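You operate a simulated robot arm through the tools that you are given. There is no shell and no other tool. Be economical: measure what you need, move in short steps, check, and stop when the job is done.

You are at the controls of a simulated robot arm. One attempt, no reset.

Task
Fit the sensor named on the logger's flap to heat sink 62 and record.
Fine: plug into the jack of its number; switch the logger on; record last; leave the other sensors where they are.
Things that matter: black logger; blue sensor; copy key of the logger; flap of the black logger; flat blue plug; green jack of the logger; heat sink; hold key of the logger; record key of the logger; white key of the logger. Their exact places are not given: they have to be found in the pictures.

It is judged by the outcome, as a careful person would: the job done as asked, and still so three seconds after it is handed in. It fails if anything else is knocked over, pushed out of place, dropped, spilled or broken.

Robot
A 6-joint arm with a two-finger gripper on a trunk, on a base that drives. Base frame: it is fixed to the floor where the robot stands at the start and does not move with it; the origin is under the middle of the robot, x ahead of it, y to its left, z up. Readings come in mm, rad, newtons and seconds.
With the tool pointing down near the work surface it reaches from about 100 to 680 mm from the robot's upright axis, wherever it stands. Its first joint turns from -2.897 to 2.897 rad. Places, roughly: copy key of the logger [500, -100, 600]; flap of the black logger [600, 0, 600]; flat blue plug [1000, -750, 1000]; hold key of the logger [500, -100, 500]; record key of the logger [500, -100, 600]; white key of the logger [500, 200, 500]. Payload 1.57 kg.
The tool frame sits at the grasp point between the pads (the TCP): z along the fingers, y along the line on which they close. The tips reach 21 mm beyond it. Largest opening 70 mm; the body of the gripper starts 50 mm behind the TCP.
Orientation is told as [roll, pitch, yaw] about the base's x, y, z axes, in that order, counted from this pose: with the fingers straight down and closing along the base's y, the tool's x points along the base's -x, its y along +y and its z along -z.

Tools
- The arm moves only by the tool arm_command. Its argument "series" is a list of rows, each a list of 7 numbers: the turn, a rotation vector about the tool's x, y, z in units of 120 degrees (1.0 is 120 degrees), then the shift along the tool's x, y, z in units of 250 mm (1.0 is 250 mm), then the finger opening in mm, from 0 to 70. In form: [[wx, wy, wz, dx, dy, dz, gripper], ...]. A call has 1 to 8 rows; each row is the pose to reach, as a shift and turn from the pose commanded when the call began, along the tool's axes at that moment. A call with a number of a shift or a turn outside -1 to 1 is refused whole. Rows are played at 5 a second. More than 50 mm and 0.15 rad between two rows, or a gripper value outside its range, and nothing of the call is played. Where a pose cannot be reached the arm comes as near as it can. A force on the tool above 50 N (or 10 N above the force at the start of the call, whichever is more), or a blocked arm, ends the call early, and 0.2 s more pass. The fingers move at their own pace and stop on an object; they squeeze with about 30 N. The grip force told is the motor's: it shows also when the fingers shut on nothing. Time passes only in rows, and 0.2 s behind the last, so rows that repeat a pose let the fingers close. It gives the time, the measured TCP pose, the force on the tool (base axes), the opening and the grip force at its end, in the units of the frame above (readings bear some noise), with the torque about the TCP (base axes, N m) and any sound that the robot's microphone picked up.
- Cameras (640 x 400 px; columns grow to the right, rows downward): "scene" is now at [7.2, 115.2, 1477.7]; the picture's right is [-0.51, -0.86, 0.00], its down [-0.66, 0.39, -0.64] and it looks along [0.55, -0.33, -0.77] (base axes); focal length 280 px, centre (320, 200). "wrist" rides on the gripper at [79, 4, -81] in the tool frame; the picture's right is [-0.05, 1.00, 0.00], its down [-0.67, -0.04, -0.75] and it looks along [-0.74, -0.04, 0.67] (tool axes); focal length 256 px, centre (320, 200).
- camera(camera): a new picture of that camera. The clock stands still meanwhile.
- drive_base(legs): drives the robot by 1 to 6 legs, each [ahead, left, turn to the left] in mm, mm and rad, along the robot's own axes; the way and the turn of a leg run together, so that a leg with both is an arc; at most 1500 mm and 3.142 rad a leg. The arm and the cameras ride along, it lands a little off, and it stops where it bumps. It gives what a move gives.
- turn_head(pan, tilt): turns the head with the scene camera to pan (to the left, within 2.705 rad either way) and tilt (down, from -0.506 to 1.204), counted from straight ahead of the robot. It gives what a move gives.
- locate(camera, pixels): there is no depth. For up to 12 entries [column, row, z] of the newest picture of that camera ("zoom" is the newest enlarged one), the place [x, y] in the base frame at which the ray of that pixel passes the height z, good to about 2 mm. The clock stands still meanwhile.
- enlarge(camera, box): a new picture of the part [left, top, right, bottom] of that camera's present view, enlarged. The clock stands still meanwhile.
- finish_job(): hands the job in; it is judged then, once.

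Go step by step. Measure first, check grasps and placings, and put right what went wrong. The budget is 80 turns and 52 pictures, counting those below and the enlarged ones. Unless the task says otherwise, let go and move clear before handing in, and close with one line.

The tools are called after "Emit:" as a command line: name --pt "numbers of a row" for each row, then --argument value for the rest, lists and objects as JSON in quotes. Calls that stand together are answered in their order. arm_command: Moves the arm, as the interface text tells. Its arguments: {"type":"object","properties":{"series":{"type":"array","items":{"type":"array","items":{"type":"number"}}}},"required":["series"]} The other tools are called the same way: drive_base (legs) drives the base; turn_head (pan, tilt) turns the head that bears the scene camera; camera (camera) takes a picture; locate (camera, pixels) gives the place at which the rays of pixels pass given heights; enlarge (camera, box) takes an enlarged picture of a part of a camera's view; finish_job () hands the job in.

At the start:

```text
clock: 0.0
tool_pos: [443.3, -172.2, 1083.4]
tool_rot: [0.0, 0.001, -0.001]
contact_force: [-0.5, 0.0, 0.3]
torque: [-0.01, 0.0, 0.01]
gripper_width: 69.9
grip_force: 0.0
robot x, y, heading: [0.5, -0.9, 0.003]
head pan, tilt: [-0.536, 0.874]
```

scene: 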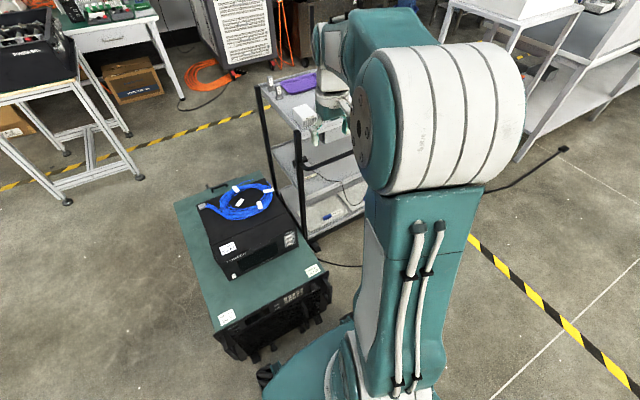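
wrist: 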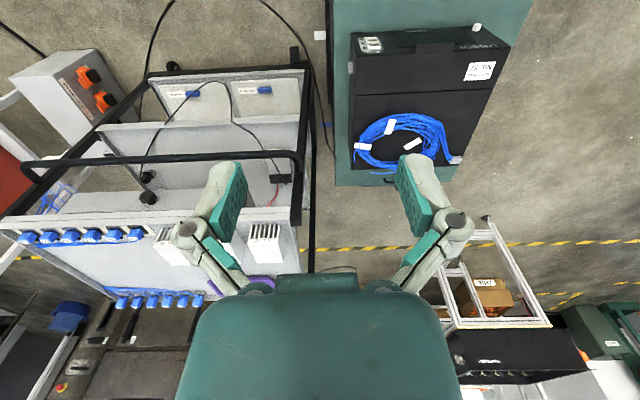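

The pictures show a black box with a blue coil on a green cabinet (scene 245,225) and a shelf cart with white heat sinks and blue plugs (wrist 80,235). I'll look closer.

Emit:
enlarge --camera "scene" --box '[170, 160, 340, 340]'

Emit:
enlarge --camera "wrist" --box '[0, 40, 320, 320]'

Emit:
enlarge --camera "wrist" --box '[310, 0, 550, 200]'

```text
2.22 times, centred on (255, 250) of scene
```

zoom: 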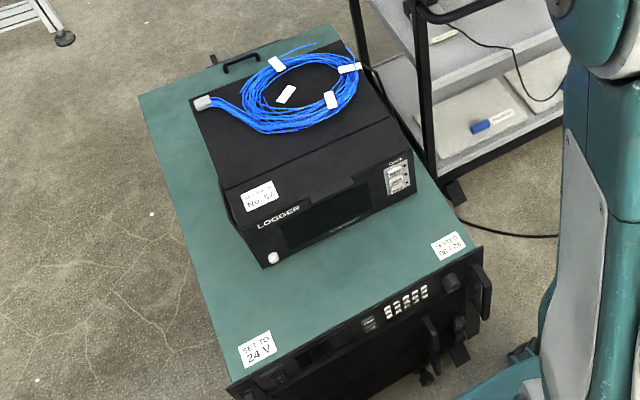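

```text
1.43 times, centred on (160, 180) of wrist
```

zoom: 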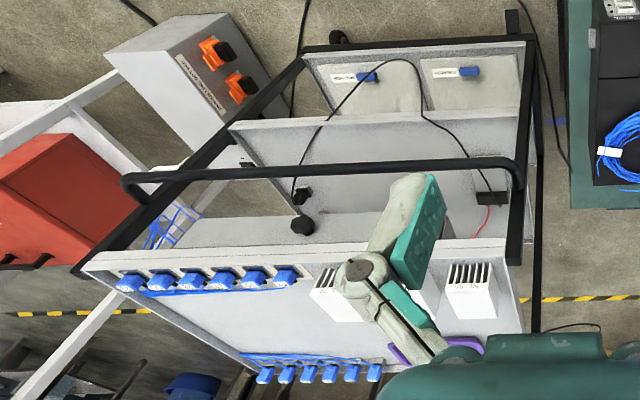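

```text
2.00 times, centred on (430, 100) of wrist
```

zoom: 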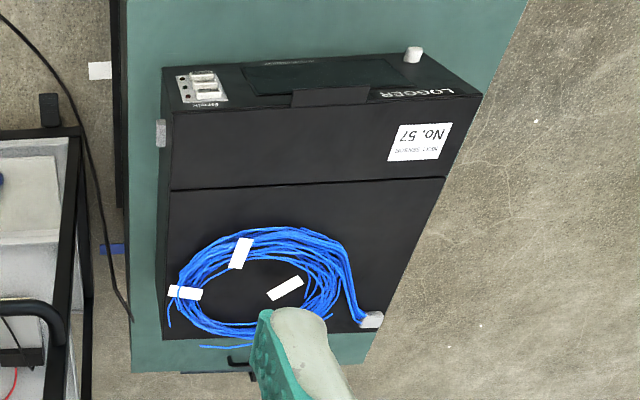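

The label on the logger top seems to say "No. 57". I'll zoom tighter on the label, keys, shelf edge and heat sinks.

Emit:
enlarge --camera "wrist" --box '[440, 30, 520, 90]'

Emit:
enlarge --camera "wrist" --box '[0, 210, 160, 310]'

Emit:
enlarge --camera "scene" --box '[250, 60, 380, 160]'

```text
6.67 times, centred on (480, 60) of wrist
```

zoom: 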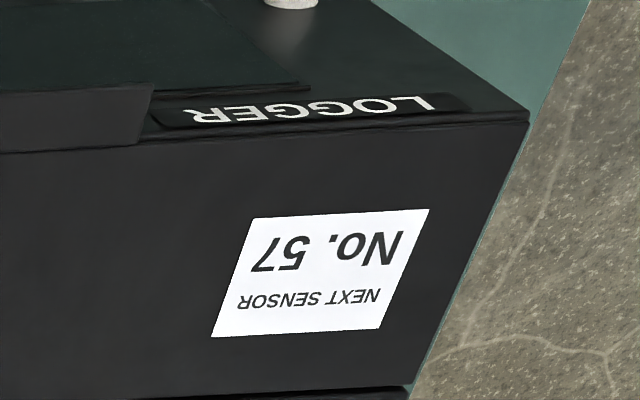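

```text
4.00 times, centred on (80, 260) of wrist
```

zoom: 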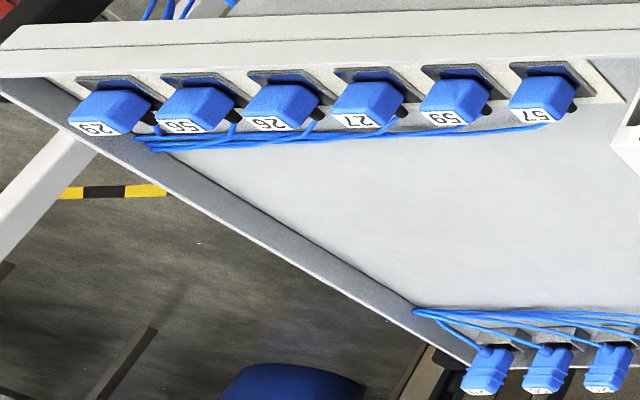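

```text
4.00 times, centred on (315, 110) of scene
```

zoom: 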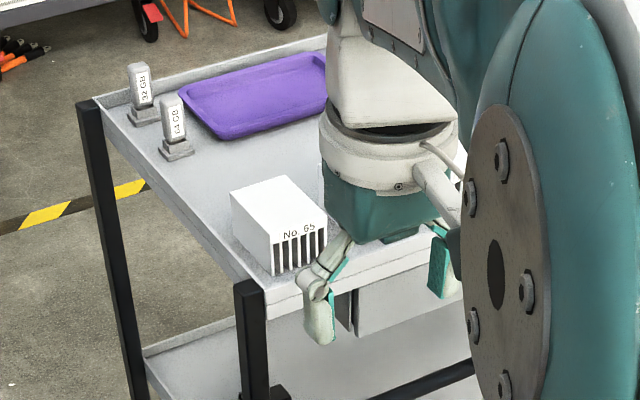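

Sensor 57 is rightmost in the near blue row of the cart (wrist ~136,235), and its plug row is at the far edge. The arm blocks the scene view, so I'll shift it left, staying high, and look again.

Emit:
arm_command --pt "0 0 0 0 0.2 -0.05 70" --pt "0 0 0 0 0.4 -0.1 70" --pt "0 0 0 0 0.6 -0.1 70" --pt "0 0 0 0 0.8 -0.1 70" --pt "0 0 0 0 1.0 -0.1 70"

Emit:
turn_head --pan -0.75 --tilt 0.8

Emit:
camera --camera "scene"

Emit:
camera --camera "wrist"

```text
refused: row 1 steps farther than a row can; nothing moved
```

```text
clock: 0.7
tool_pos: [442.6, -171.1, 1084.0]
tool_rot: [-0.001, 0.001, -0.001]
contact_force: [0.0, -1.2, 0.1]
torque: [-0.02, 0.0, -0.04]
gripper_width: 69.7
grip_force: 0.1
robot x, y, heading: [-0.4, -1.1, -0.003]
head pan, tilt: [-0.75, 0.799]
```

```text
43 pictures are left
```

scene: 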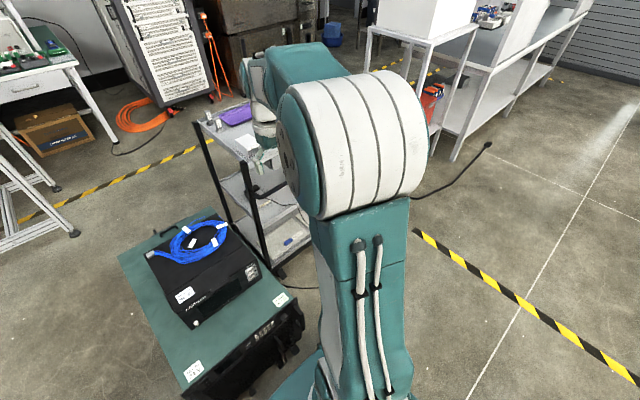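

```text
42 pictures are left
```

wrist: 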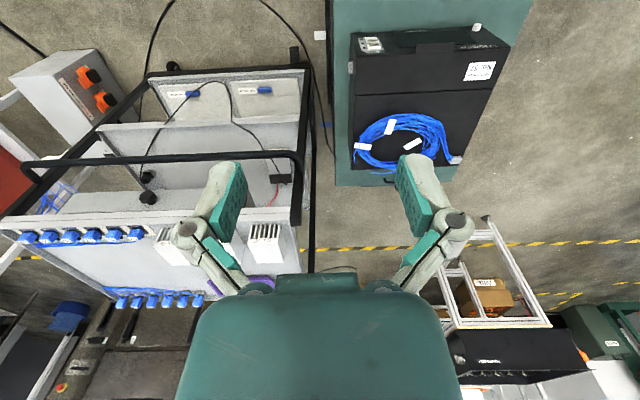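

The first row exceeded 50 mm; I'll repeat with smaller steps, moving left over toward the logger.

Emit:
locate --camera "wrist" --pixels '[[136, 232, 900], [136, 232, 800], [265, 232, 900], [265, 232, 800], [350, 32, 400], [350, 32, 500], [500, 47, 400], [500, 47, 500], [302, 225, 850], [2, 235, 850], [350, 170, 400], [476, 26, 450]]'

Emit:
arm_command --pt "0 0 0 0 0.18 -0.04 70" --pt "0 0 0 0 0.36 -0.08 70" --pt "0 0 0 0 0.54 -0.1 70" --pt "0 0 0 0 0.72 -0.1 70" --pt "0 0 0 0 0.9 -0.1 70"

Emit:
camera --camera "scene"

Emit:
camera --camera "wrist"

```text
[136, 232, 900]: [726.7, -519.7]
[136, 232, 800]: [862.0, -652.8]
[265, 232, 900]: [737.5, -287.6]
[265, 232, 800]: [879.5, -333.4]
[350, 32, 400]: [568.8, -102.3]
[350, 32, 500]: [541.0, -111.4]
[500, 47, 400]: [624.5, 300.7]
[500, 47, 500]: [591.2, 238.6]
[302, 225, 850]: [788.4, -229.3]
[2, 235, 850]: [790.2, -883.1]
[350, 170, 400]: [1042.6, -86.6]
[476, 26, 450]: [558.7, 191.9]
```

```text
clock: 1.9
tool_pos: [442.8, 56.3, 1108.1]
tool_rot: [-0.002, 0.001, 0.0]
contact_force: [1.2, 0.5, 0.1]
torque: [-0.02, 0.0, -0.02]
gripper_width: 69.7
grip_force: 0.0
robot x, y, heading: [0.5, 0.5, -0.002]
head pan, tilt: [-0.75, 0.799]
```

```text
41 pictures are left
```

scene: 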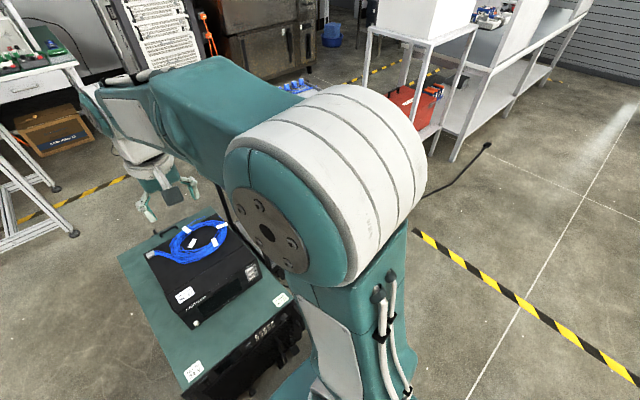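

```text
40 pictures are left
```

wrist: 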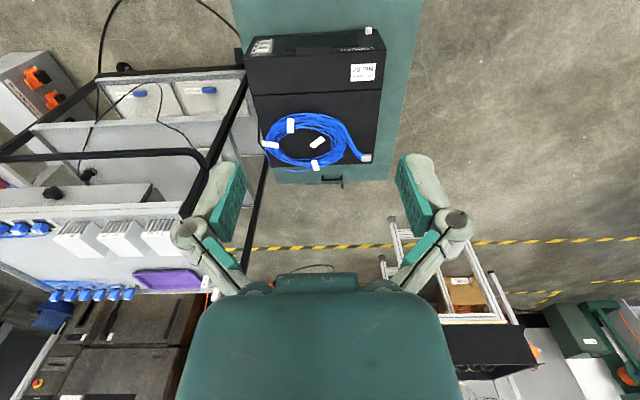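

Heat sinks are now at wrist (80-160,235), logger at (315,60). I'll triangulate heights and zoom.

Emit:
locate --camera "wrist" --pixels '[[42, 228, 900], [42, 228, 800], [175, 220, 900], [175, 220, 800], [244, 38, 400], [244, 38, 500], [368, 30, 400], [368, 30, 500], [380, 87, 500], [380, 87, 400], [251, 56, 500], [251, 56, 400]]'

Emit:
enlarge --camera "wrist" --box '[0, 200, 220, 320]'

Emit:
enlarge --camera "wrist" --box '[230, 10, 400, 100]'

```text
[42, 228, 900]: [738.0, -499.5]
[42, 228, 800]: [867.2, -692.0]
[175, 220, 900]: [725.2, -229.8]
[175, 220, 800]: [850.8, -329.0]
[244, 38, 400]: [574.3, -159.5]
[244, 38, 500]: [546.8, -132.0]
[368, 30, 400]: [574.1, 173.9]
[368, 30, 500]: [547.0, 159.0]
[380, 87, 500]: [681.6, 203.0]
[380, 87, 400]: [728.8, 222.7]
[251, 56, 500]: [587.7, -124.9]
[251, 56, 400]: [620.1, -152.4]
```

```text
2.91 times, centred on (110, 260) of wrist
```

zoom: 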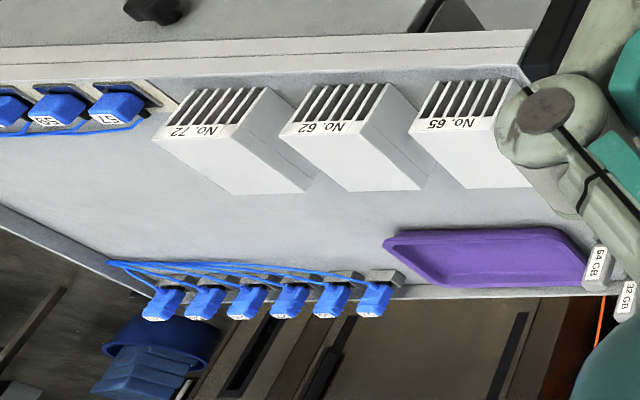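

```text
3.76 times, centred on (315, 55) of wrist
```

zoom: 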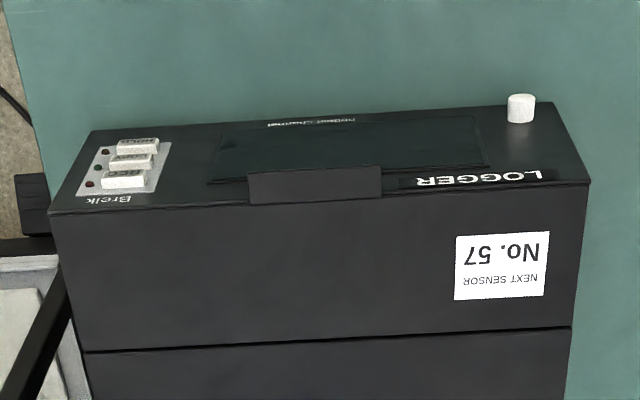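

The heat sinks read 72, 62, 65, and sensor 57 triangulates to about (775,-565,866). The logger top is near z 556 with its front at x~522 and a tab on its flap. I'll lower the arm in front of the logger to see it close up.

Emit:
arm_command --pt "0 0 0 0.08 0 0.16 70" --pt "0 0 0 0.16 0 0.32 70" --pt "0 0 0 0.24 0 0.48 70" --pt "0 0 0 0.32 0 0.64 70" --pt "0 0 0 0.4 0 0.8 70" --pt "0 0 0 0.45 0 0.98 70"

Emit:
arm_command --pt "0 0 0 0.0 0 0.18 70" --pt "0 0 0 0.0 0 0.36 70" --pt "0 0 0 0.0 0 0.54 70" --pt "0 0 0 0 0 0.65 70"

Emit:
camera --camera "wrist"

```text
clock: 3.3
tool_pos: [332.3, 52.6, 863.3]
tool_rot: [-0.003, 0.0, 0.001]
contact_force: [0.3, 0.0, -0.6]
torque: [0.01, 0.02, 0.0]
gripper_width: 69.8
grip_force: 0.0
robot x, y, heading: [2.4, 2.2, 0.001]
head pan, tilt: [-0.75, 0.799]
```

```text
clock: 4.3
tool_pos: [330.5, 53.3, 701.0]
tool_rot: [-0.004, 0.002, 0.001]
contact_force: [-0.1, 0.1, -0.8]
torque: [0.02, -0.01, -0.04]
gripper_width: 70.0
grip_force: 0.0
robot x, y, heading: [-3.9, 2.2, 0.001]
head pan, tilt: [-0.75, 0.799]
```

```text
37 pictures are left
```

wrist: 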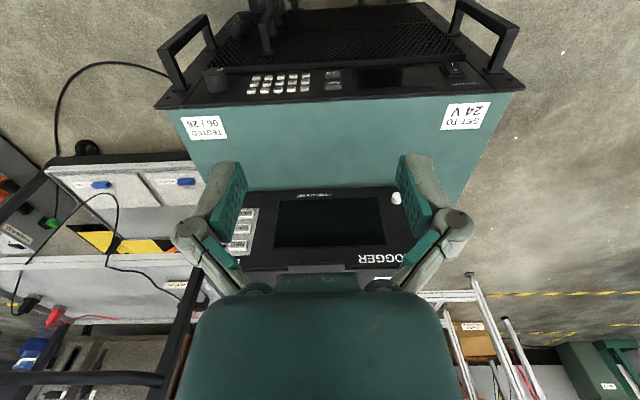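

The logger front shows at (240-405,190-290), partly hidden by the fingers. I'll close the gripper and zoom.

Emit:
arm_command --pt "0 0 0 0 0 -0.1 20" --pt "0 0 0 0 0 -0.1 20"

Emit:
enlarge --camera "wrist" --box '[210, 180, 430, 310]'

```text
clock: 4.9
tool_pos: [330.5, 53.4, 727.6]
tool_rot: [0.0, 0.003, 0.001]
contact_force: [0.7, -0.6, -0.8]
torque: [-0.02, 0.03, -0.01]
gripper_width: 20.0
grip_force: 0.1
robot x, y, heading: [-0.9, -0.8, 0.001]
head pan, tilt: [-0.75, 0.799]
```

```text
2.91 times, centred on (320, 245) of wrist
```

zoom: 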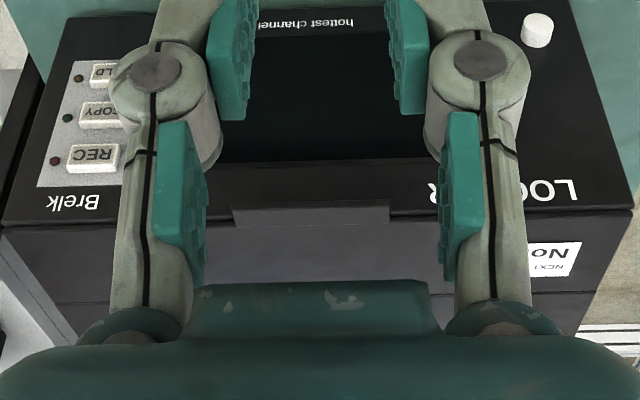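

The front face has REC on top, then COPY and HOLD, with a round white key bottom left and the flap tab at image centre. I'll locate these, then go to inspect the cart.

Emit:
locate --camera "zoom" --pixels '[[235, 210, 556], [390, 205, 556], [232, 228, 556], [388, 222, 556], [95, 155, 535], [97, 115, 515], [537, 30, 480], [537, 30, 460], [5, 225, 556], [628, 205, 556]]'

Emit:
arm_command --pt "0 0 0 0 0 -0.19 20" --pt "0 0 0 0 0 -0.38 20" --pt "0 0 0 0 0 -0.57 40" --pt "0 0 0 0 0 -0.76 60" --pt "0 0 0 0 0 -0.95 60"

Emit:
arm_command --pt "0 0 0 0 0 -0.19 60" --pt "0 0 0 0 0 -0.38 60" --pt "0 0 0 0 0 -0.5 60"

Emit:
drive_base --legs '[[0, -500, 0]]'

Emit:
camera --camera "wrist"

```text
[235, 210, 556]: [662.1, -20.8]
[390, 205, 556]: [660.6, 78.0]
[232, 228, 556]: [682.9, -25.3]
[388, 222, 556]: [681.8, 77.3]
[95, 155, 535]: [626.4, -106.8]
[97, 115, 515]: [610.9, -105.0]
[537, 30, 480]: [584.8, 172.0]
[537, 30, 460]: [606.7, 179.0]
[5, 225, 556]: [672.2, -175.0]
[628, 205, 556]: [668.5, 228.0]
```

```text
clock: 6.1
tool_pos: [329.1, 54.7, 965.8]
tool_rot: [-0.001, 0.001, 0.0]
contact_force: [0.5, 0.0, -0.3]
torque: [-0.01, 0.02, -0.02]
gripper_width: 59.9
grip_force: 0.0
robot x, y, heading: [-1.5, -0.5, 0.0]
head pan, tilt: [-0.75, 0.799]
```

```text
clock: 6.9
tool_pos: [330.8, 53.1, 1090.0]
tool_rot: [-0.002, 0.001, 0.0]
contact_force: [0.2, 0.6, -1.0]
torque: [0.02, -0.01, 0.0]
gripper_width: 60.1
grip_force: 0.0
robot x, y, heading: [-1.2, -0.1, -0.003]
head pan, tilt: [-0.75, 0.799]
```

```text
clock: 9.8
tool_pos: [331.2, -433.6, 1089.6]
tool_rot: [-0.003, -0.001, 0.007]
contact_force: [0.1, 1.2, 1.0]
torque: [-0.04, 0.03, 0.0]
gripper_width: 60.1
grip_force: 0.1
robot x, y, heading: [0.5, -488.6, 0.01]
head pan, tilt: [-0.75, 0.799]
```

```text
35 pictures are left
```

wrist: 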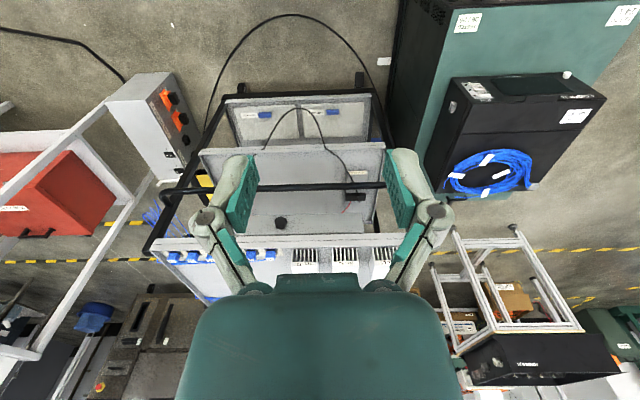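

Sensors sit at wrist (175-275,255) and the heat sinks at (305-385,258), near the image's blocked part. I'll move the tool forward so that they come higher in view.

Emit:
arm_command --pt "0 0 0 -0.19 0 0 60" --pt "0 0 0 -0.38 0 0 60" --pt "0 0 0 -0.57 0 0 60" --pt "0 0 0 -0.76 0 0 60" --pt "0 0 0 -0.95 0 0 60"

Emit:
camera --camera "wrist"

Emit:
turn_head --pan -0.2 --tilt 0.7

Emit:
camera --camera "scene"

```text
clock: 11.1
tool_pos: [570.0, -432.1, 1088.0]
tool_rot: [0.0, 0.0, 0.008]
contact_force: [-0.2, 0.1, -0.1]
torque: [0.01, -0.02, 0.01]
gripper_width: 60.0
grip_force: 0.0
robot x, y, heading: [2.6, -494.1, 0.003]
head pan, tilt: [-0.75, 0.799]
```

```text
34 pictures are left
```

wrist: 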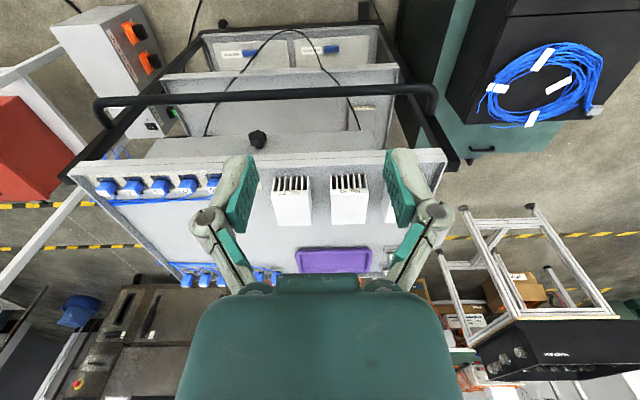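

```text
clock: 12.0
tool_pos: [569.1, -433.8, 1086.7]
tool_rot: [0.0, 0.001, 0.007]
contact_force: [0.2, 0.3, -0.7]
torque: [0.04, 0.02, -0.02]
gripper_width: 60.0
grip_force: 0.0
robot x, y, heading: [2.9, -494.4, 0.002]
head pan, tilt: [-0.201, 0.7]
```

```text
33 pictures are left
```

scene: 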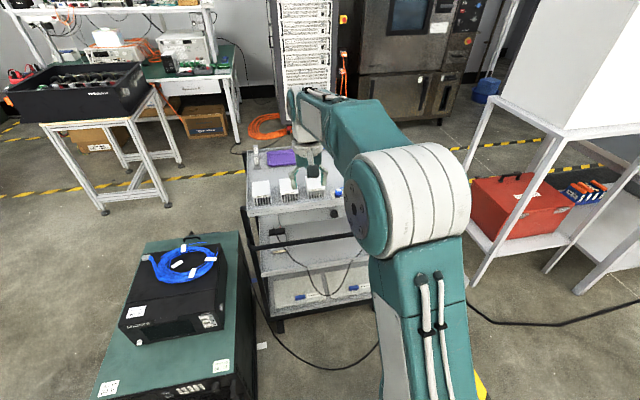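

Sensors now at (105-215,187), sinks at (292,200) and (350,198). I'll shift the tool back and right for an unblocked view of sensors, plugs and sink, and zoom on both.

Emit:
arm_command --pt "0 0 0 -0.1 -0.15 0 60" --pt "0 0 0 -0.2 -0.3 0 60" --pt "0 0 0 -0.3 -0.45 0 60" --pt "0 0 0 -0.36 -0.6 0 60"

Emit:
camera --camera "wrist"

Emit:
enlarge --camera "wrist" --box '[170, 80, 410, 300]'

```text
clock: 13.0
tool_pos: [660.3, -583.9, 1087.5]
tool_rot: [-0.001, 0.0, 0.009]
contact_force: [-0.6, -0.2, -0.4]
torque: [-0.01, -0.05, 0.01]
gripper_width: 59.9
grip_force: 0.2
robot x, y, heading: [1.9, -492.4, 0.008]
head pan, tilt: [-0.201, 0.7]
```

```text
32 pictures are left
```

wrist: 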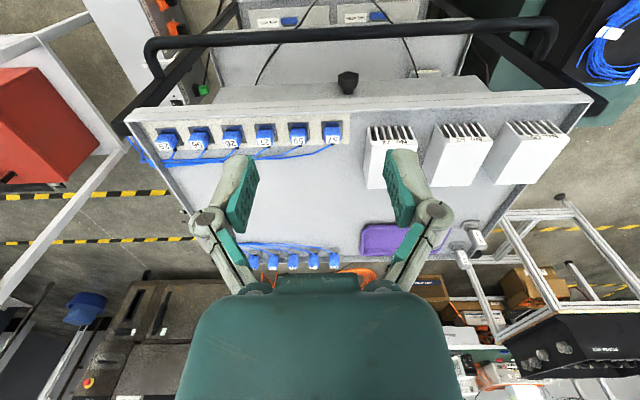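

```text
1.82 times, centred on (290, 190) of wrist
```

zoom: 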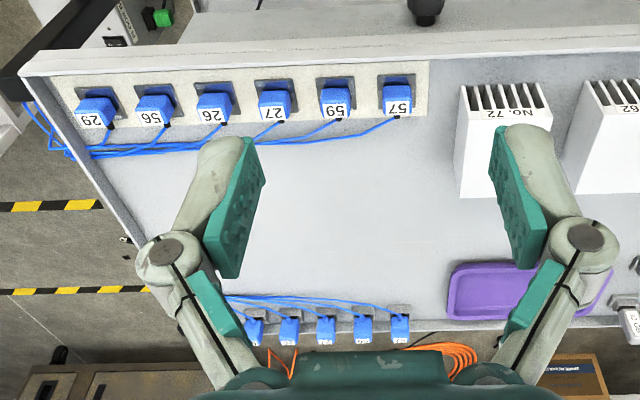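

Sensor 57 is at zoom (397,98), its head about 810 mm out, so I must drive forward. I'll measure cart and cabinet clearance first.

Emit:
locate --camera "scene" --pixels '[[278, 328, 30], [272, 320, 100], [365, 297, 150], [250, 205, 790], [250, 215, 750], [240, 235, 450], [255, 380, 400], [230, 355, 450], [268, 248, 700], [275, 300, 200]]'

Emit:
locate --camera "wrist" --pixels '[[333, 132, 830], [333, 132, 810], [460, 140, 830], [460, 140, 870], [145, 50, 850], [545, 25, 850], [130, 115, 800], [590, 95, 800], [335, 258, 820], [273, 258, 820]]'

```text
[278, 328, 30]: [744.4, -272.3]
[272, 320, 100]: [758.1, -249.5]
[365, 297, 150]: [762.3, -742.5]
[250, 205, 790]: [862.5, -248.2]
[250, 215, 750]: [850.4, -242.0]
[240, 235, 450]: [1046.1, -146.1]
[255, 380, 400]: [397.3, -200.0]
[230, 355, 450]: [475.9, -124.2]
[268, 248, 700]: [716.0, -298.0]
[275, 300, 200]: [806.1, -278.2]
```

```text
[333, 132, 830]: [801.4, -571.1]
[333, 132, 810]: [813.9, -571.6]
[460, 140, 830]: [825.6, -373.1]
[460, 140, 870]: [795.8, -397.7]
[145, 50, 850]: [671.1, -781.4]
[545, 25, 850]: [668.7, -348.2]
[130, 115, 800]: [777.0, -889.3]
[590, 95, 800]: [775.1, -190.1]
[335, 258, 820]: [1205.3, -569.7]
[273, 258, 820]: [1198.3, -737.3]
```

The cart's lower shelf front is at x≈750, sensor 57 at about (808,-571), and the plug row way back near x≈1200. I'll drive right 110 then forward 320, staying short of the cart, with the tool high.

Emit:
drive_base --legs '[[0, -110, 0], [320, 0, -0.008]]'

Emit:
camera --camera "wrist"

Emit:
camera --camera "scene"

```text
clock: 16.0
tool_pos: [982.7, -703.2, 1086.5]
tool_rot: [0.004, 0.002, -0.002]
contact_force: [-0.1, 0.0, 0.1]
torque: [0.03, -0.03, -0.01]
gripper_width: 60.0
grip_force: 0.1
robot x, y, heading: [330.6, -605.8, 0.001]
head pan, tilt: [-0.201, 0.7]
```

```text
30 pictures are left
```

wrist: 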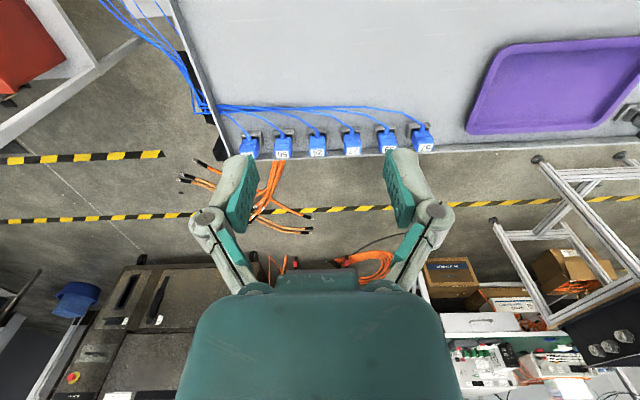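

```text
29 pictures are left
```

scene: 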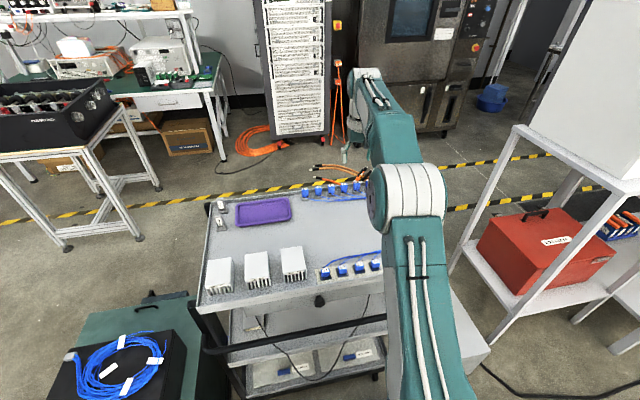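

Plug 57 shows rightmost in the row at wrist (422,138). I'll zoom on plugs, and on the sinks and sensors with the scene camera.

Emit:
enlarge --camera "wrist" --box '[300, 90, 460, 190]'

Emit:
enlarge --camera "scene" --box '[195, 170, 395, 310]'

Emit:
locate --camera "scene" --pixels '[[325, 272, 830], [325, 272, 810], [258, 255, 870], [258, 255, 830], [306, 190, 820], [306, 190, 840]]'

Emit:
locate --camera "wrist" --pixels '[[422, 138, 820], [422, 138, 840], [390, 138, 820], [422, 125, 800], [422, 125, 820]]'

```text
4.00 times, centred on (380, 140) of wrist
```

zoom: 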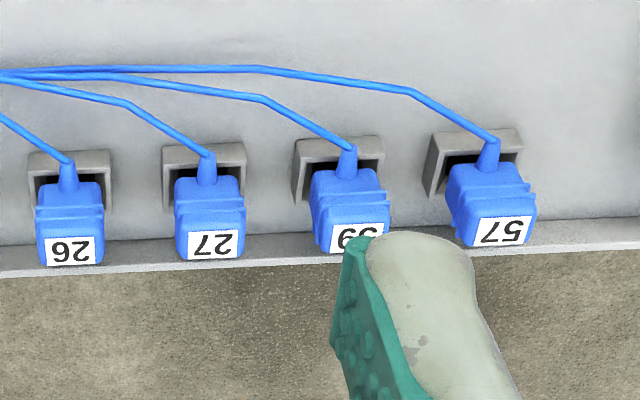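

```text
2.86 times, centred on (295, 240) of scene
```

zoom: 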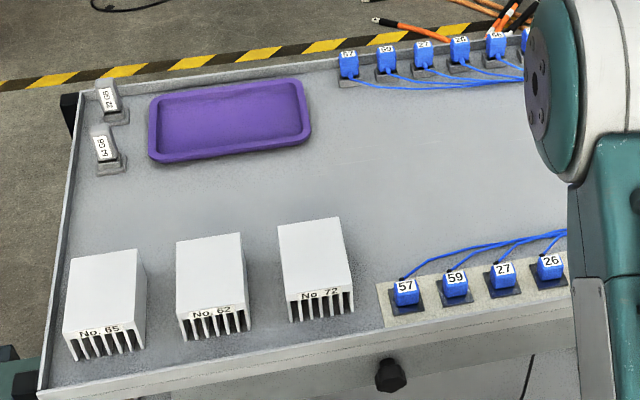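

```text
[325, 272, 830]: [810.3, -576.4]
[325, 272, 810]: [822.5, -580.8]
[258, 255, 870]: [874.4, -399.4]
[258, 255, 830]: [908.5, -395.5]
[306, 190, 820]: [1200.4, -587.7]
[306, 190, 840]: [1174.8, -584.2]
```

```text
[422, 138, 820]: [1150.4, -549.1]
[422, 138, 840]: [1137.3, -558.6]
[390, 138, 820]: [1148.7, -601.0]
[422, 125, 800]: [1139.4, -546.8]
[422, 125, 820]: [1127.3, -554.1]
```

Plug 57 triangulates to about (1117,-577,877). I'll lower the tool in front of it for a close look, staying 100 mm clear.

Emit:
arm_command --pt "0 0 0 0 0.12 0.12 70" --pt "0 0 0 0 0.24 0.24 70" --pt "0 0 0 0 0.36 0.36 70" --pt "0 0 0 0 0.47 0.48 70"

Emit:
camera --camera "wrist"

```text
clock: 17.0
tool_pos: [982.8, -579.0, 967.3]
tool_rot: [-0.002, 0.001, -0.002]
contact_force: [0.2, 0.0, -0.3]
torque: [-0.03, -0.02, 0.01]
gripper_width: 70.1
grip_force: 0.1
robot x, y, heading: [327.2, -598.5, 0.002]
head pan, tilt: [-0.201, 0.7]
```

```text
26 pictures are left
```

wrist: 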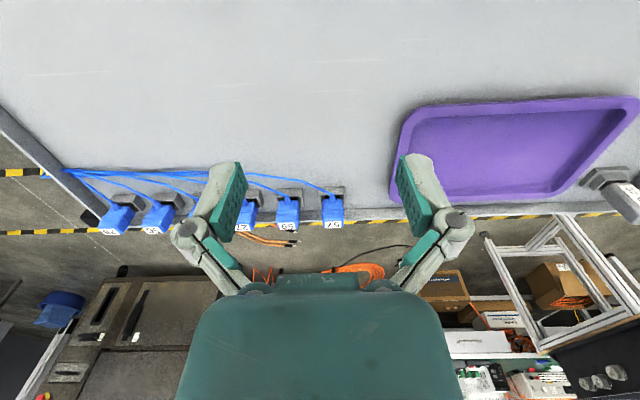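

Triangulating both wrist views puts the plug 57 label at about (1109,-573,896). I'll zoom in on it.

Emit:
enlarge --camera "wrist" --box '[275, 165, 375, 235]'

Emit:
locate --camera "zoom" --pixels '[[320, 200, 890]]'

```text
5.71 times, centred on (325, 200) of wrist
```

zoom: 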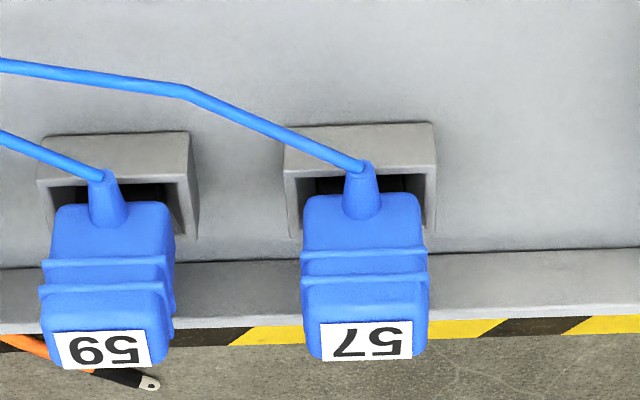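

```text
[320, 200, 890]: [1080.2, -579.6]
```

The plug stands upright in a grey holder with its cable boot toward me, about 21 mm wide at 45 mm pitch. Next I look closely at sensor 57 and sink 62 by pulling the tool back.

Emit:
arm_command --pt "0 0 0 0.17 0.06 0 70" --pt "0 0 0 0.34 0.12 0 70" --pt "0 0 0 0.51 0.18 0 70" --pt "0 0 0 0.68 0.24 0 70" --pt "0 0 0 0.85 0.3 0 70"

Emit:
camera --camera "wrist"

Emit:
enlarge --camera "wrist" --box '[140, 80, 300, 180]'

Emit:
enlarge --camera "wrist" --box '[320, 60, 560, 210]'

```text
clock: 18.2
tool_pos: [770.1, -505.0, 966.9]
tool_rot: [-0.002, 0.0, -0.001]
contact_force: [-0.4, 0.1, 0.0]
torque: [0.01, 0.02, 0.0]
gripper_width: 69.8
grip_force: 0.1
robot x, y, heading: [324.7, -603.0, -0.005]
head pan, tilt: [-0.201, 0.7]
```

```text
24 pictures are left
```

wrist: 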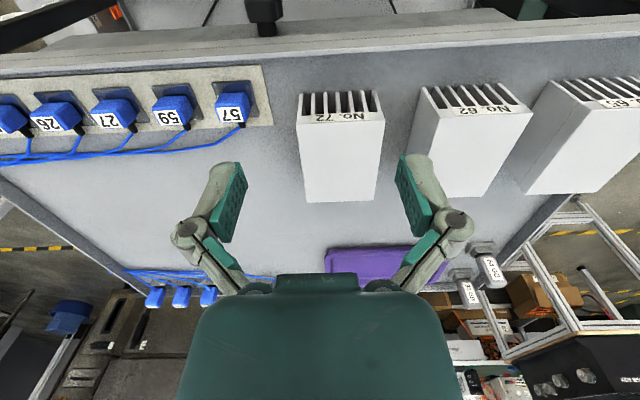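

```text
4.00 times, centred on (220, 130) of wrist
```

zoom: 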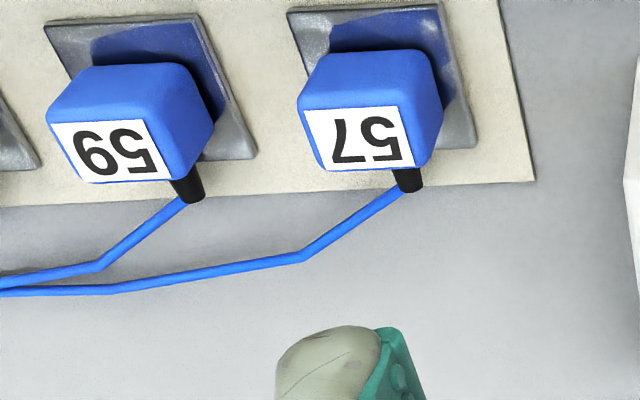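

```text
2.67 times, centred on (440, 135) of wrist
```

zoom: 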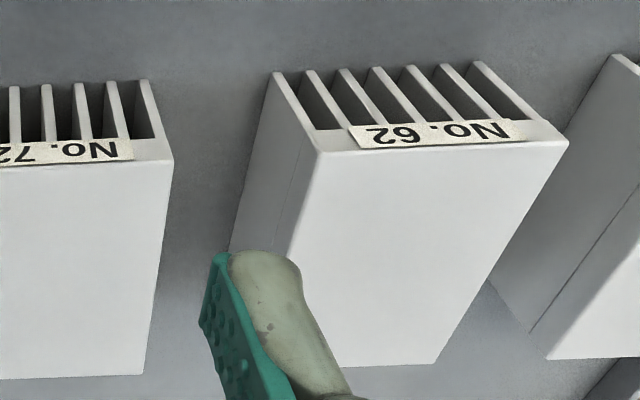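

The sensor is a blue block on a steel plate, number on top and boot toward the back, and the sink has a flat top. I'll hover over sensor 57 with the fingers at 46 mm and refine its place.

Emit:
arm_command --pt "0 0 0 -0.064 -0.142 0 46" --pt "0 0 0 -0.128 -0.284 0.05 46" --pt "0 0 0 -0.128 -0.284 0.15 46" --pt "0 0 0 -0.128 -0.284 0.248 46"

Emit:
camera --camera "wrist"

```text
clock: 19.2
tool_pos: [802.0, -576.7, 905.5]
tool_rot: [-0.001, -0.001, -0.001]
contact_force: [-0.8, -0.2, -0.5]
torque: [0.02, 0.04, 0.01]
gripper_width: 45.9
grip_force: 0.0
robot x, y, heading: [325.5, -602.8, 0.001]
head pan, tilt: [-0.201, 0.7]
```

```text
21 pictures are left
```

wrist: 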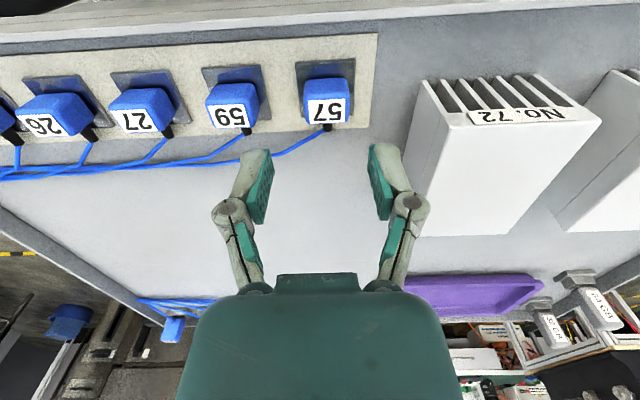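

Two wrist views agree: sensor 57's top is at (788,-573,868), block about 23 mm wide. I'll centre above it, descend to tips just over the plate, and close.

Emit:
arm_command --pt "0 0 0 0.056 0.014 0 46" --pt "0 0 0 0.056 0.014 0.05 46" --pt "0 0 0 0.056 0.014 0.09 46" --pt "0 0 0 0.056 0.014 0.126 46"

Emit:
camera --camera "wrist"

```text
clock: 20.2
tool_pos: [787.9, -572.5, 874.4]
tool_rot: [0.0, 0.0, -0.001]
contact_force: [0.6, 0.1, -0.2]
torque: [-0.01, -0.02, 0.01]
gripper_width: 45.9
grip_force: 0.1
robot x, y, heading: [325.8, -607.0, -0.002]
head pan, tilt: [-0.201, 0.7]
```

```text
20 pictures are left
```

wrist: 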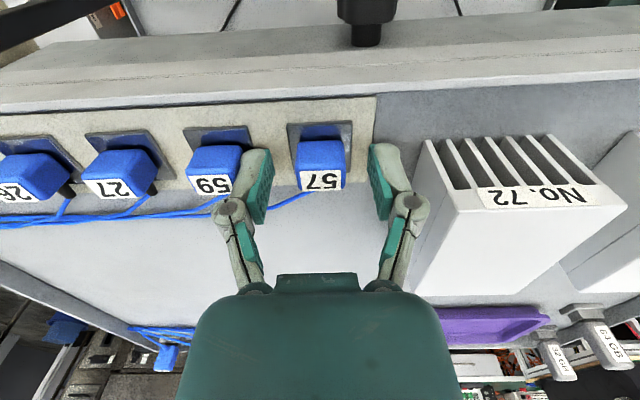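

The block sits between the fingers (320,165), tips about 15 mm below its top. Closing and then lifting slightly.

Emit:
arm_command --pt "0 0 0 0 0 0 10" --pt "0 0 0 0 0 0 10" --pt "0 0 0 0 0 0 10"

Emit:
arm_command --pt "0 0 0 0 0 -0.04 10" --pt "0 0 0 0 0 -0.1 10" --pt "0 0 0 0 0 -0.2 10" --pt "0 0 0 0 0 -0.36 10"

Emit:
camera --camera "wrist"

```text
clock: 21.0
tool_pos: [788.2, -573.1, 875.7]
tool_rot: [-0.001, -0.002, -0.002]
contact_force: [1.3, -0.2, 18.2]
torque: [0.07, 0.12, 0.01]
gripper_width: 20.1
grip_force: 30.1
robot x, y, heading: [328.7, -602.5, -0.001]
head pan, tilt: [-0.201, 0.7]
```

```text
clock: 22.0
tool_pos: [788.9, -575.1, 963.1]
tool_rot: [-0.001, 0.0, -0.001]
contact_force: [0.0, 0.3, -1.1]
torque: [0.04, -0.01, 0.01]
gripper_width: 20.5
grip_force: 30.1
robot x, y, heading: [328.0, -606.3, -0.002]
head pan, tilt: [-0.201, 0.7]
```

```text
19 pictures are left
```

wrist: 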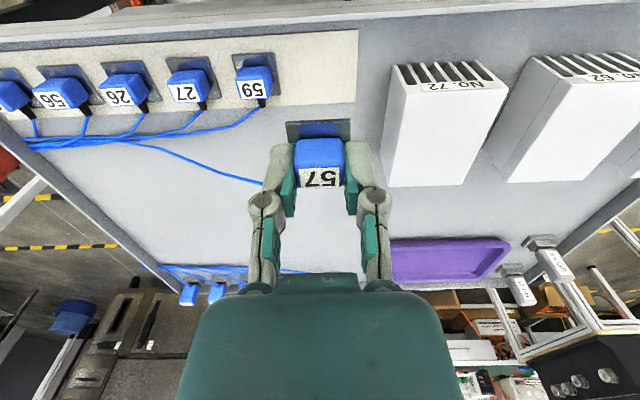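

Gripped at 20 mm; the sensor with its steel foot came up clean. I'll zoom to measure the top of sink 62.

Emit:
enlarge --camera "wrist" --box '[480, 40, 640, 200]'

Emit:
enlarge --camera "wrist" --box '[260, 100, 380, 220]'

```text
2.50 times, centred on (560, 120) of wrist
```

zoom: 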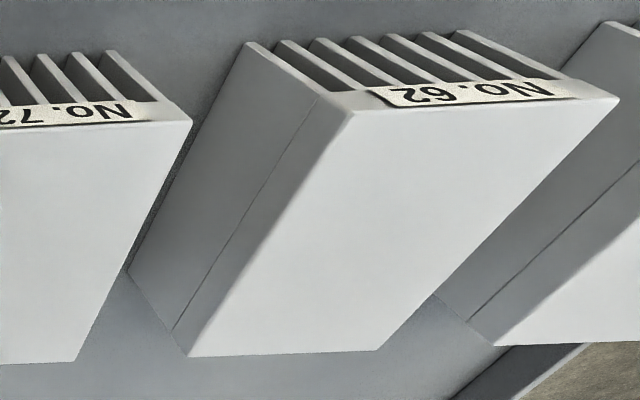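

```text
3.33 times, centred on (320, 160) of wrist
```

zoom: 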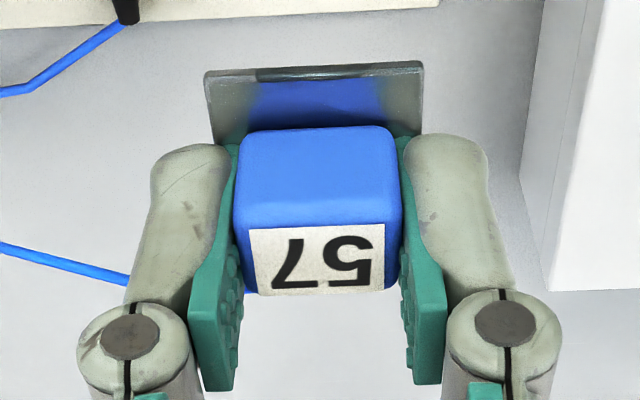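

Sink 62's top measures z≈893, x 784–864, y −427…−366, centre (824,−396). I'll carry the sensor over it and lower to just above contact.

Emit:
arm_command --pt "0 0 0 -0.028 0.143 -0.03 10" --pt "0 0 0 -0.056 0.286 -0.03 10" --pt "0 0 0 -0.084 0.43 -0.03 10" --pt "0 0 0 -0.112 0.57 -0.03 10" --pt "0 0 0 -0.14 0.715 -0.03 10" --pt "0 0 0 -0.14 0.715 0.07 10" --pt "0 0 0 -0.14 0.715 0.14 10"

Emit:
camera --camera "wrist"

```text
clock: 23.6
tool_pos: [823.2, -394.7, 930.2]
tool_rot: [-0.001, 0.0, -0.001]
contact_force: [-0.8, 0.2, -1.3]
torque: [0.01, 0.0, 0.02]
gripper_width: 20.2
grip_force: 30.1
robot x, y, heading: [328.1, -604.5, -0.003]
head pan, tilt: [-0.201, 0.7]
```

```text
16 pictures are left
```

wrist: 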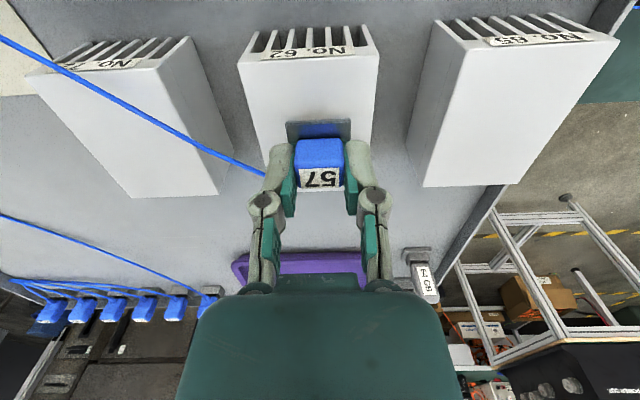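

Sensor hovers over sink 62 (columns 240–378), well centred. Lowering slowly to contact.

Emit:
arm_command --pt "0 0 0 0 -0.006 0.015 10" --pt "0 0 0 0 -0.006 0.025 10" --pt "0 0 0 0 -0.006 0.035 10" --pt "0 0 0 0 -0.006 0.042 10"

```text
clock: 24.6
tool_pos: [824.3, -395.7, 919.4]
tool_rot: [-0.001, -0.003, -0.001]
contact_force: [-0.2, -0.1, 5.5]
torque: [0.02, 0.06, 0.01]
gripper_width: 20.2
grip_force: 30.4
robot x, y, heading: [325.9, -600.7, 0.003]
head pan, tilt: [-0.201, 0.7]
```

Contact force 5.5 N at z 919 – as predicted, the foot is on the sink. I'll release and rise, then check.

Emit:
arm_command --pt "0 0 0 0 0 0.004 10" --pt "0 0 0 0 0 0.004 34" --pt "0 0 0 0 0 0.004 34" --pt "0 0 0 0 0 -0.1 34" --pt "0 0 0 0 0 -0.25 34" --pt "0 0 0 0 0 -0.4 34"

Emit:
camera --camera "wrist"

```text
clock: 26.0
tool_pos: [824.4, -395.8, 1019.2]
tool_rot: [-0.001, 0.002, -0.001]
contact_force: [0.3, -1.0, 0.3]
torque: [-0.01, -0.03, 0.0]
gripper_width: 34.3
grip_force: 0.2
robot x, y, heading: [325.5, -604.3, -0.0]
head pan, tilt: [-0.201, 0.7]
```

```text
15 pictures are left
```

wrist: 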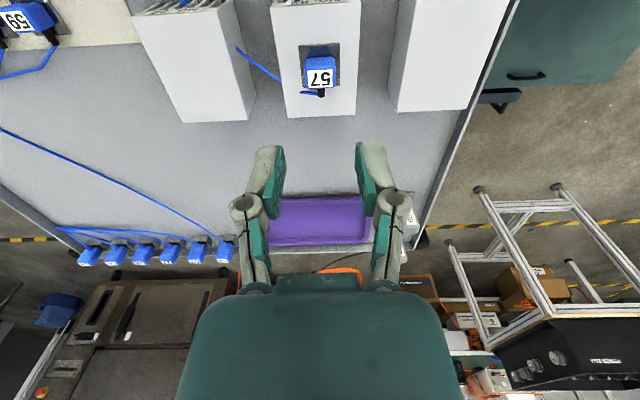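

The sensor lies flat on sink 62 at (320,70), with its cable following. The lip of the logger flap computes to x 530–545, y 4–72, z≈638; I'll drive back to the start position to open it.

Emit:
drive_base --legs '[[-325, 0, 0], [0, 600, 0]]'

Emit:
arm_command --pt "0 0 0 0.16 -0.1 0.05 0" --pt "0 0 0 0.32 -0.2 0.1 0" --pt "0 0 0 0.48 -0.3 0.15 0" --pt "0 0 0 0.6 -0.4 0.25 0" --pt "0 0 0 0.7 -0.5 0.37 0" --pt "0 0 0 0.75 -0.6 0.5 0" --pt "0 0 0 0.8 -0.65 0.65 0"

```text
clock: 31.1
tool_pos: [494.1, 189.7, 1019.9]
tool_rot: [0.001, 0.0, -0.002]
contact_force: [1.0, -0.4, -0.2]
torque: [-0.01, 0.02, -0.01]
gripper_width: 33.9
grip_force: 0.0
robot x, y, heading: [-8.4, -17.4, -0.003]
head pan, tilt: [-0.201, 0.7]
```

```text
clock: 32.7
tool_pos: [292.6, 27.2, 857.8]
tool_rot: [-0.001, -0.001, -0.001]
contact_force: [0.8, -0.8, -0.1]
torque: [0.01, 0.0, 0.01]
gripper_width: 0.0
grip_force: 28.6
robot x, y, heading: [-7.6, -15.3, 0.002]
head pan, tilt: [-0.201, 0.7]
```

Now tilting the fingers forward by about 64° while moving ahead, at height 857.

Emit:
arm_command --pt "0 -0.067 0 -0.06 0.02 0 0" --pt "0 -0.134 0 -0.12 0.04 0 0" --pt "0 -0.2 0 -0.18 0.05 0 0" --pt "0 -0.267 0 -0.24 0.05 0 0" --pt "0 -0.334 0 -0.3 0.05 0 0" --pt "0 -0.4 0 -0.36 0.05 0 0" --pt "0 -0.467 0 -0.42 0.05 0 0" --pt "0 -0.534 0 -0.48 0.05 0 0"

Emit:
camera --camera "wrist"

```text
clock: 34.5
tool_pos: [458.8, 40.1, 888.9]
tool_rot: [-0.167, -1.099, 0.151]
contact_force: [-0.3, -0.5, -0.9]
torque: [0.04, 0.0, -0.04]
gripper_width: 0.0
grip_force: 28.5
out of reach, approached as far as the arm can: row 1, 2, 3, 4, 5, 6, 7, 8
robot x, y, heading: [-5.3, -19.7, -0.001]
head pan, tilt: [-0.201, 0.7]
```

```text
14 pictures are left
```

wrist: 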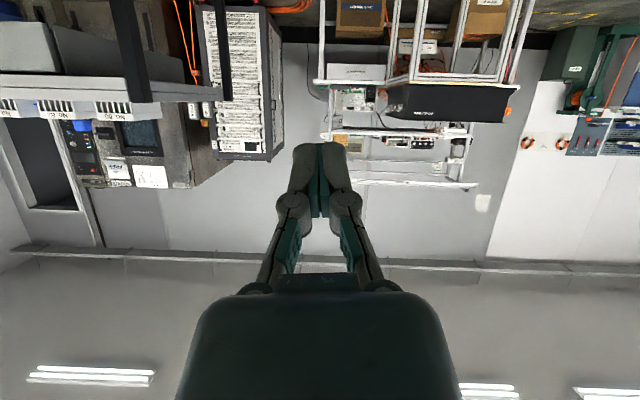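

That pose was outside the arm's range so near the body. I'll back the base off 150 mm and extend the arm, keeping the tilt.

Emit:
drive_base --legs '[[-150, 0, 0]]'

Emit:
arm_command --pt "0 0 0 0.027 0 0.167 0" --pt "0 0 0 0.054 0 0.334 0" --pt "0 0 0 0.081 0 0.5 0" --pt "0 0 0 0.108 0 0.667 0"

```text
clock: 35.9
tool_pos: [306.2, 40.4, 889.0]
tool_rot: [-0.165, -1.094, 0.151]
contact_force: [-0.5, 0.2, 0.5]
torque: [-0.02, 0.03, 0.02]
gripper_width: 0.0
grip_force: 28.8
robot x, y, heading: [-151.8, -14.9, -0.002]
head pan, tilt: [-0.201, 0.7]
```

```text
clock: 36.9
tool_pos: [443.2, 54.2, 790.0]
tool_rot: [-0.18, -1.093, 0.148]
contact_force: [-0.1, -0.5, 0.0]
torque: [0.01, 0.0, 0.01]
gripper_width: 0.0
grip_force: 28.5
out of reach, approached as far as the arm can: row 1, 2, 3, 4
robot x, y, heading: [-153.9, -15.6, 0.003]
head pan, tilt: [-0.201, 0.7]
```

The residual twist is only about 5°, fine for the flap. I'll lower to just in front of and below the lip, then look.

Emit:
arm_command --pt "0 0 0 0.14 0 0.112 0" --pt "0 0 0 0.28 0 0.225 0" --pt "0 0 0 0.42 0 0.337 0" --pt "0 0 0 0.56 0 0.45 0"

Emit:
camera --camera "wrist"

```text
clock: 37.9
tool_pos: [476.0, 65.4, 613.9]
tool_rot: [-0.174, -1.093, 0.137]
contact_force: [0.1, 0.3, 0.5]
torque: [0.01, 0.01, -0.04]
gripper_width: 0.0
grip_force: 28.5
out of reach, approached as far as the arm can: row 1, 2, 3, 4
robot x, y, heading: [-155.9, -17.3, 0.003]
head pan, tilt: [-0.201, 0.7]
```

```text
13 pictures are left
```

wrist: 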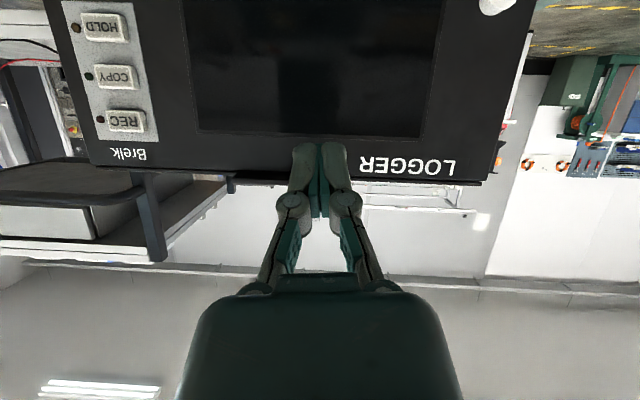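

The lip shows at row ~182 from column 232 rightward behind the fingers; the tips (320,150) are below it. I'll shift right 22 mm and forward under the lip.

Emit:
arm_command --pt "0 0 0 -0.03 -0.06 0.06 0" --pt "0 0 0 -0.05 -0.086 0.11 0" --pt "0 0 0 -0.072 -0.086 0.158 0"

Emit:
enlarge --camera "wrist" --box '[200, 100, 440, 250]'

```text
clock: 38.7
tool_pos: [521.3, 62.0, 615.8]
tool_rot: [-0.185, -1.092, 0.148]
contact_force: [-0.6, 0.1, 1.7]
torque: [0.03, -0.01, 0.0]
gripper_width: 0.2
grip_force: 28.4
out of reach, approached as far as the arm can: row 1, 2, 3
robot x, y, heading: [-154.2, -16.5, 0.002]
head pan, tilt: [-0.201, 0.7]
```

```text
2.67 times, centred on (320, 175) of wrist
```

zoom: 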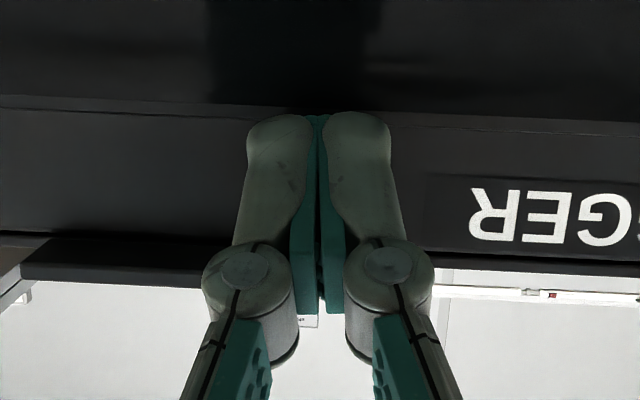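

The fingertips are under the lip (zoom columns 22–430). Now lifting along the flap's arc.

Emit:
arm_command --pt "0 0 0 -0.05 -0.005 -0.025 0" --pt "0 0 0 -0.096 -0.009 -0.049 0" --pt "0 0 0 -0.169 -0.015 -0.072 0" --pt "0 0 0 -0.22 -0.018 -0.075 0" --pt "0 0 0 -0.269 -0.022 -0.078 0" --pt "0 0 0 -0.32 -0.025 -0.068 0" --pt "0 0 0 -0.369 -0.028 -0.058 0"

Emit:
camera --camera "wrist"

```text
clock: 40.3
tool_pos: [548.4, 61.4, 706.3]
tool_rot: [-0.174, -1.091, 0.149]
contact_force: [-0.8, 0.5, 1.0]
torque: [0.0, 0.01, 0.0]
gripper_width: 0.0
grip_force: 28.8
out of reach, approached as far as the arm can: row 1, 2, 3, 4, 5
robot x, y, heading: [-152.4, -14.8, 0.003]
head pan, tilt: [-0.201, 0.7]
```

```text
11 pictures are left
```

wrist: 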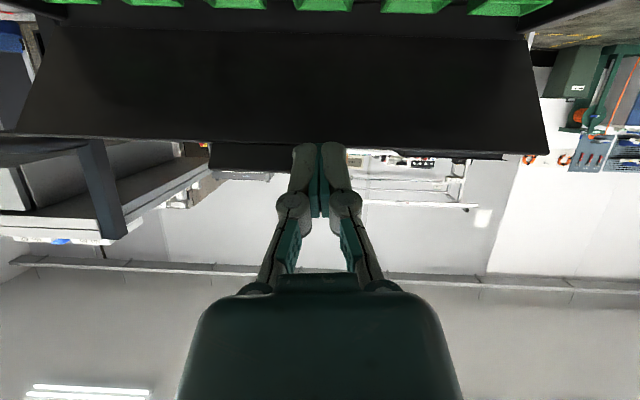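

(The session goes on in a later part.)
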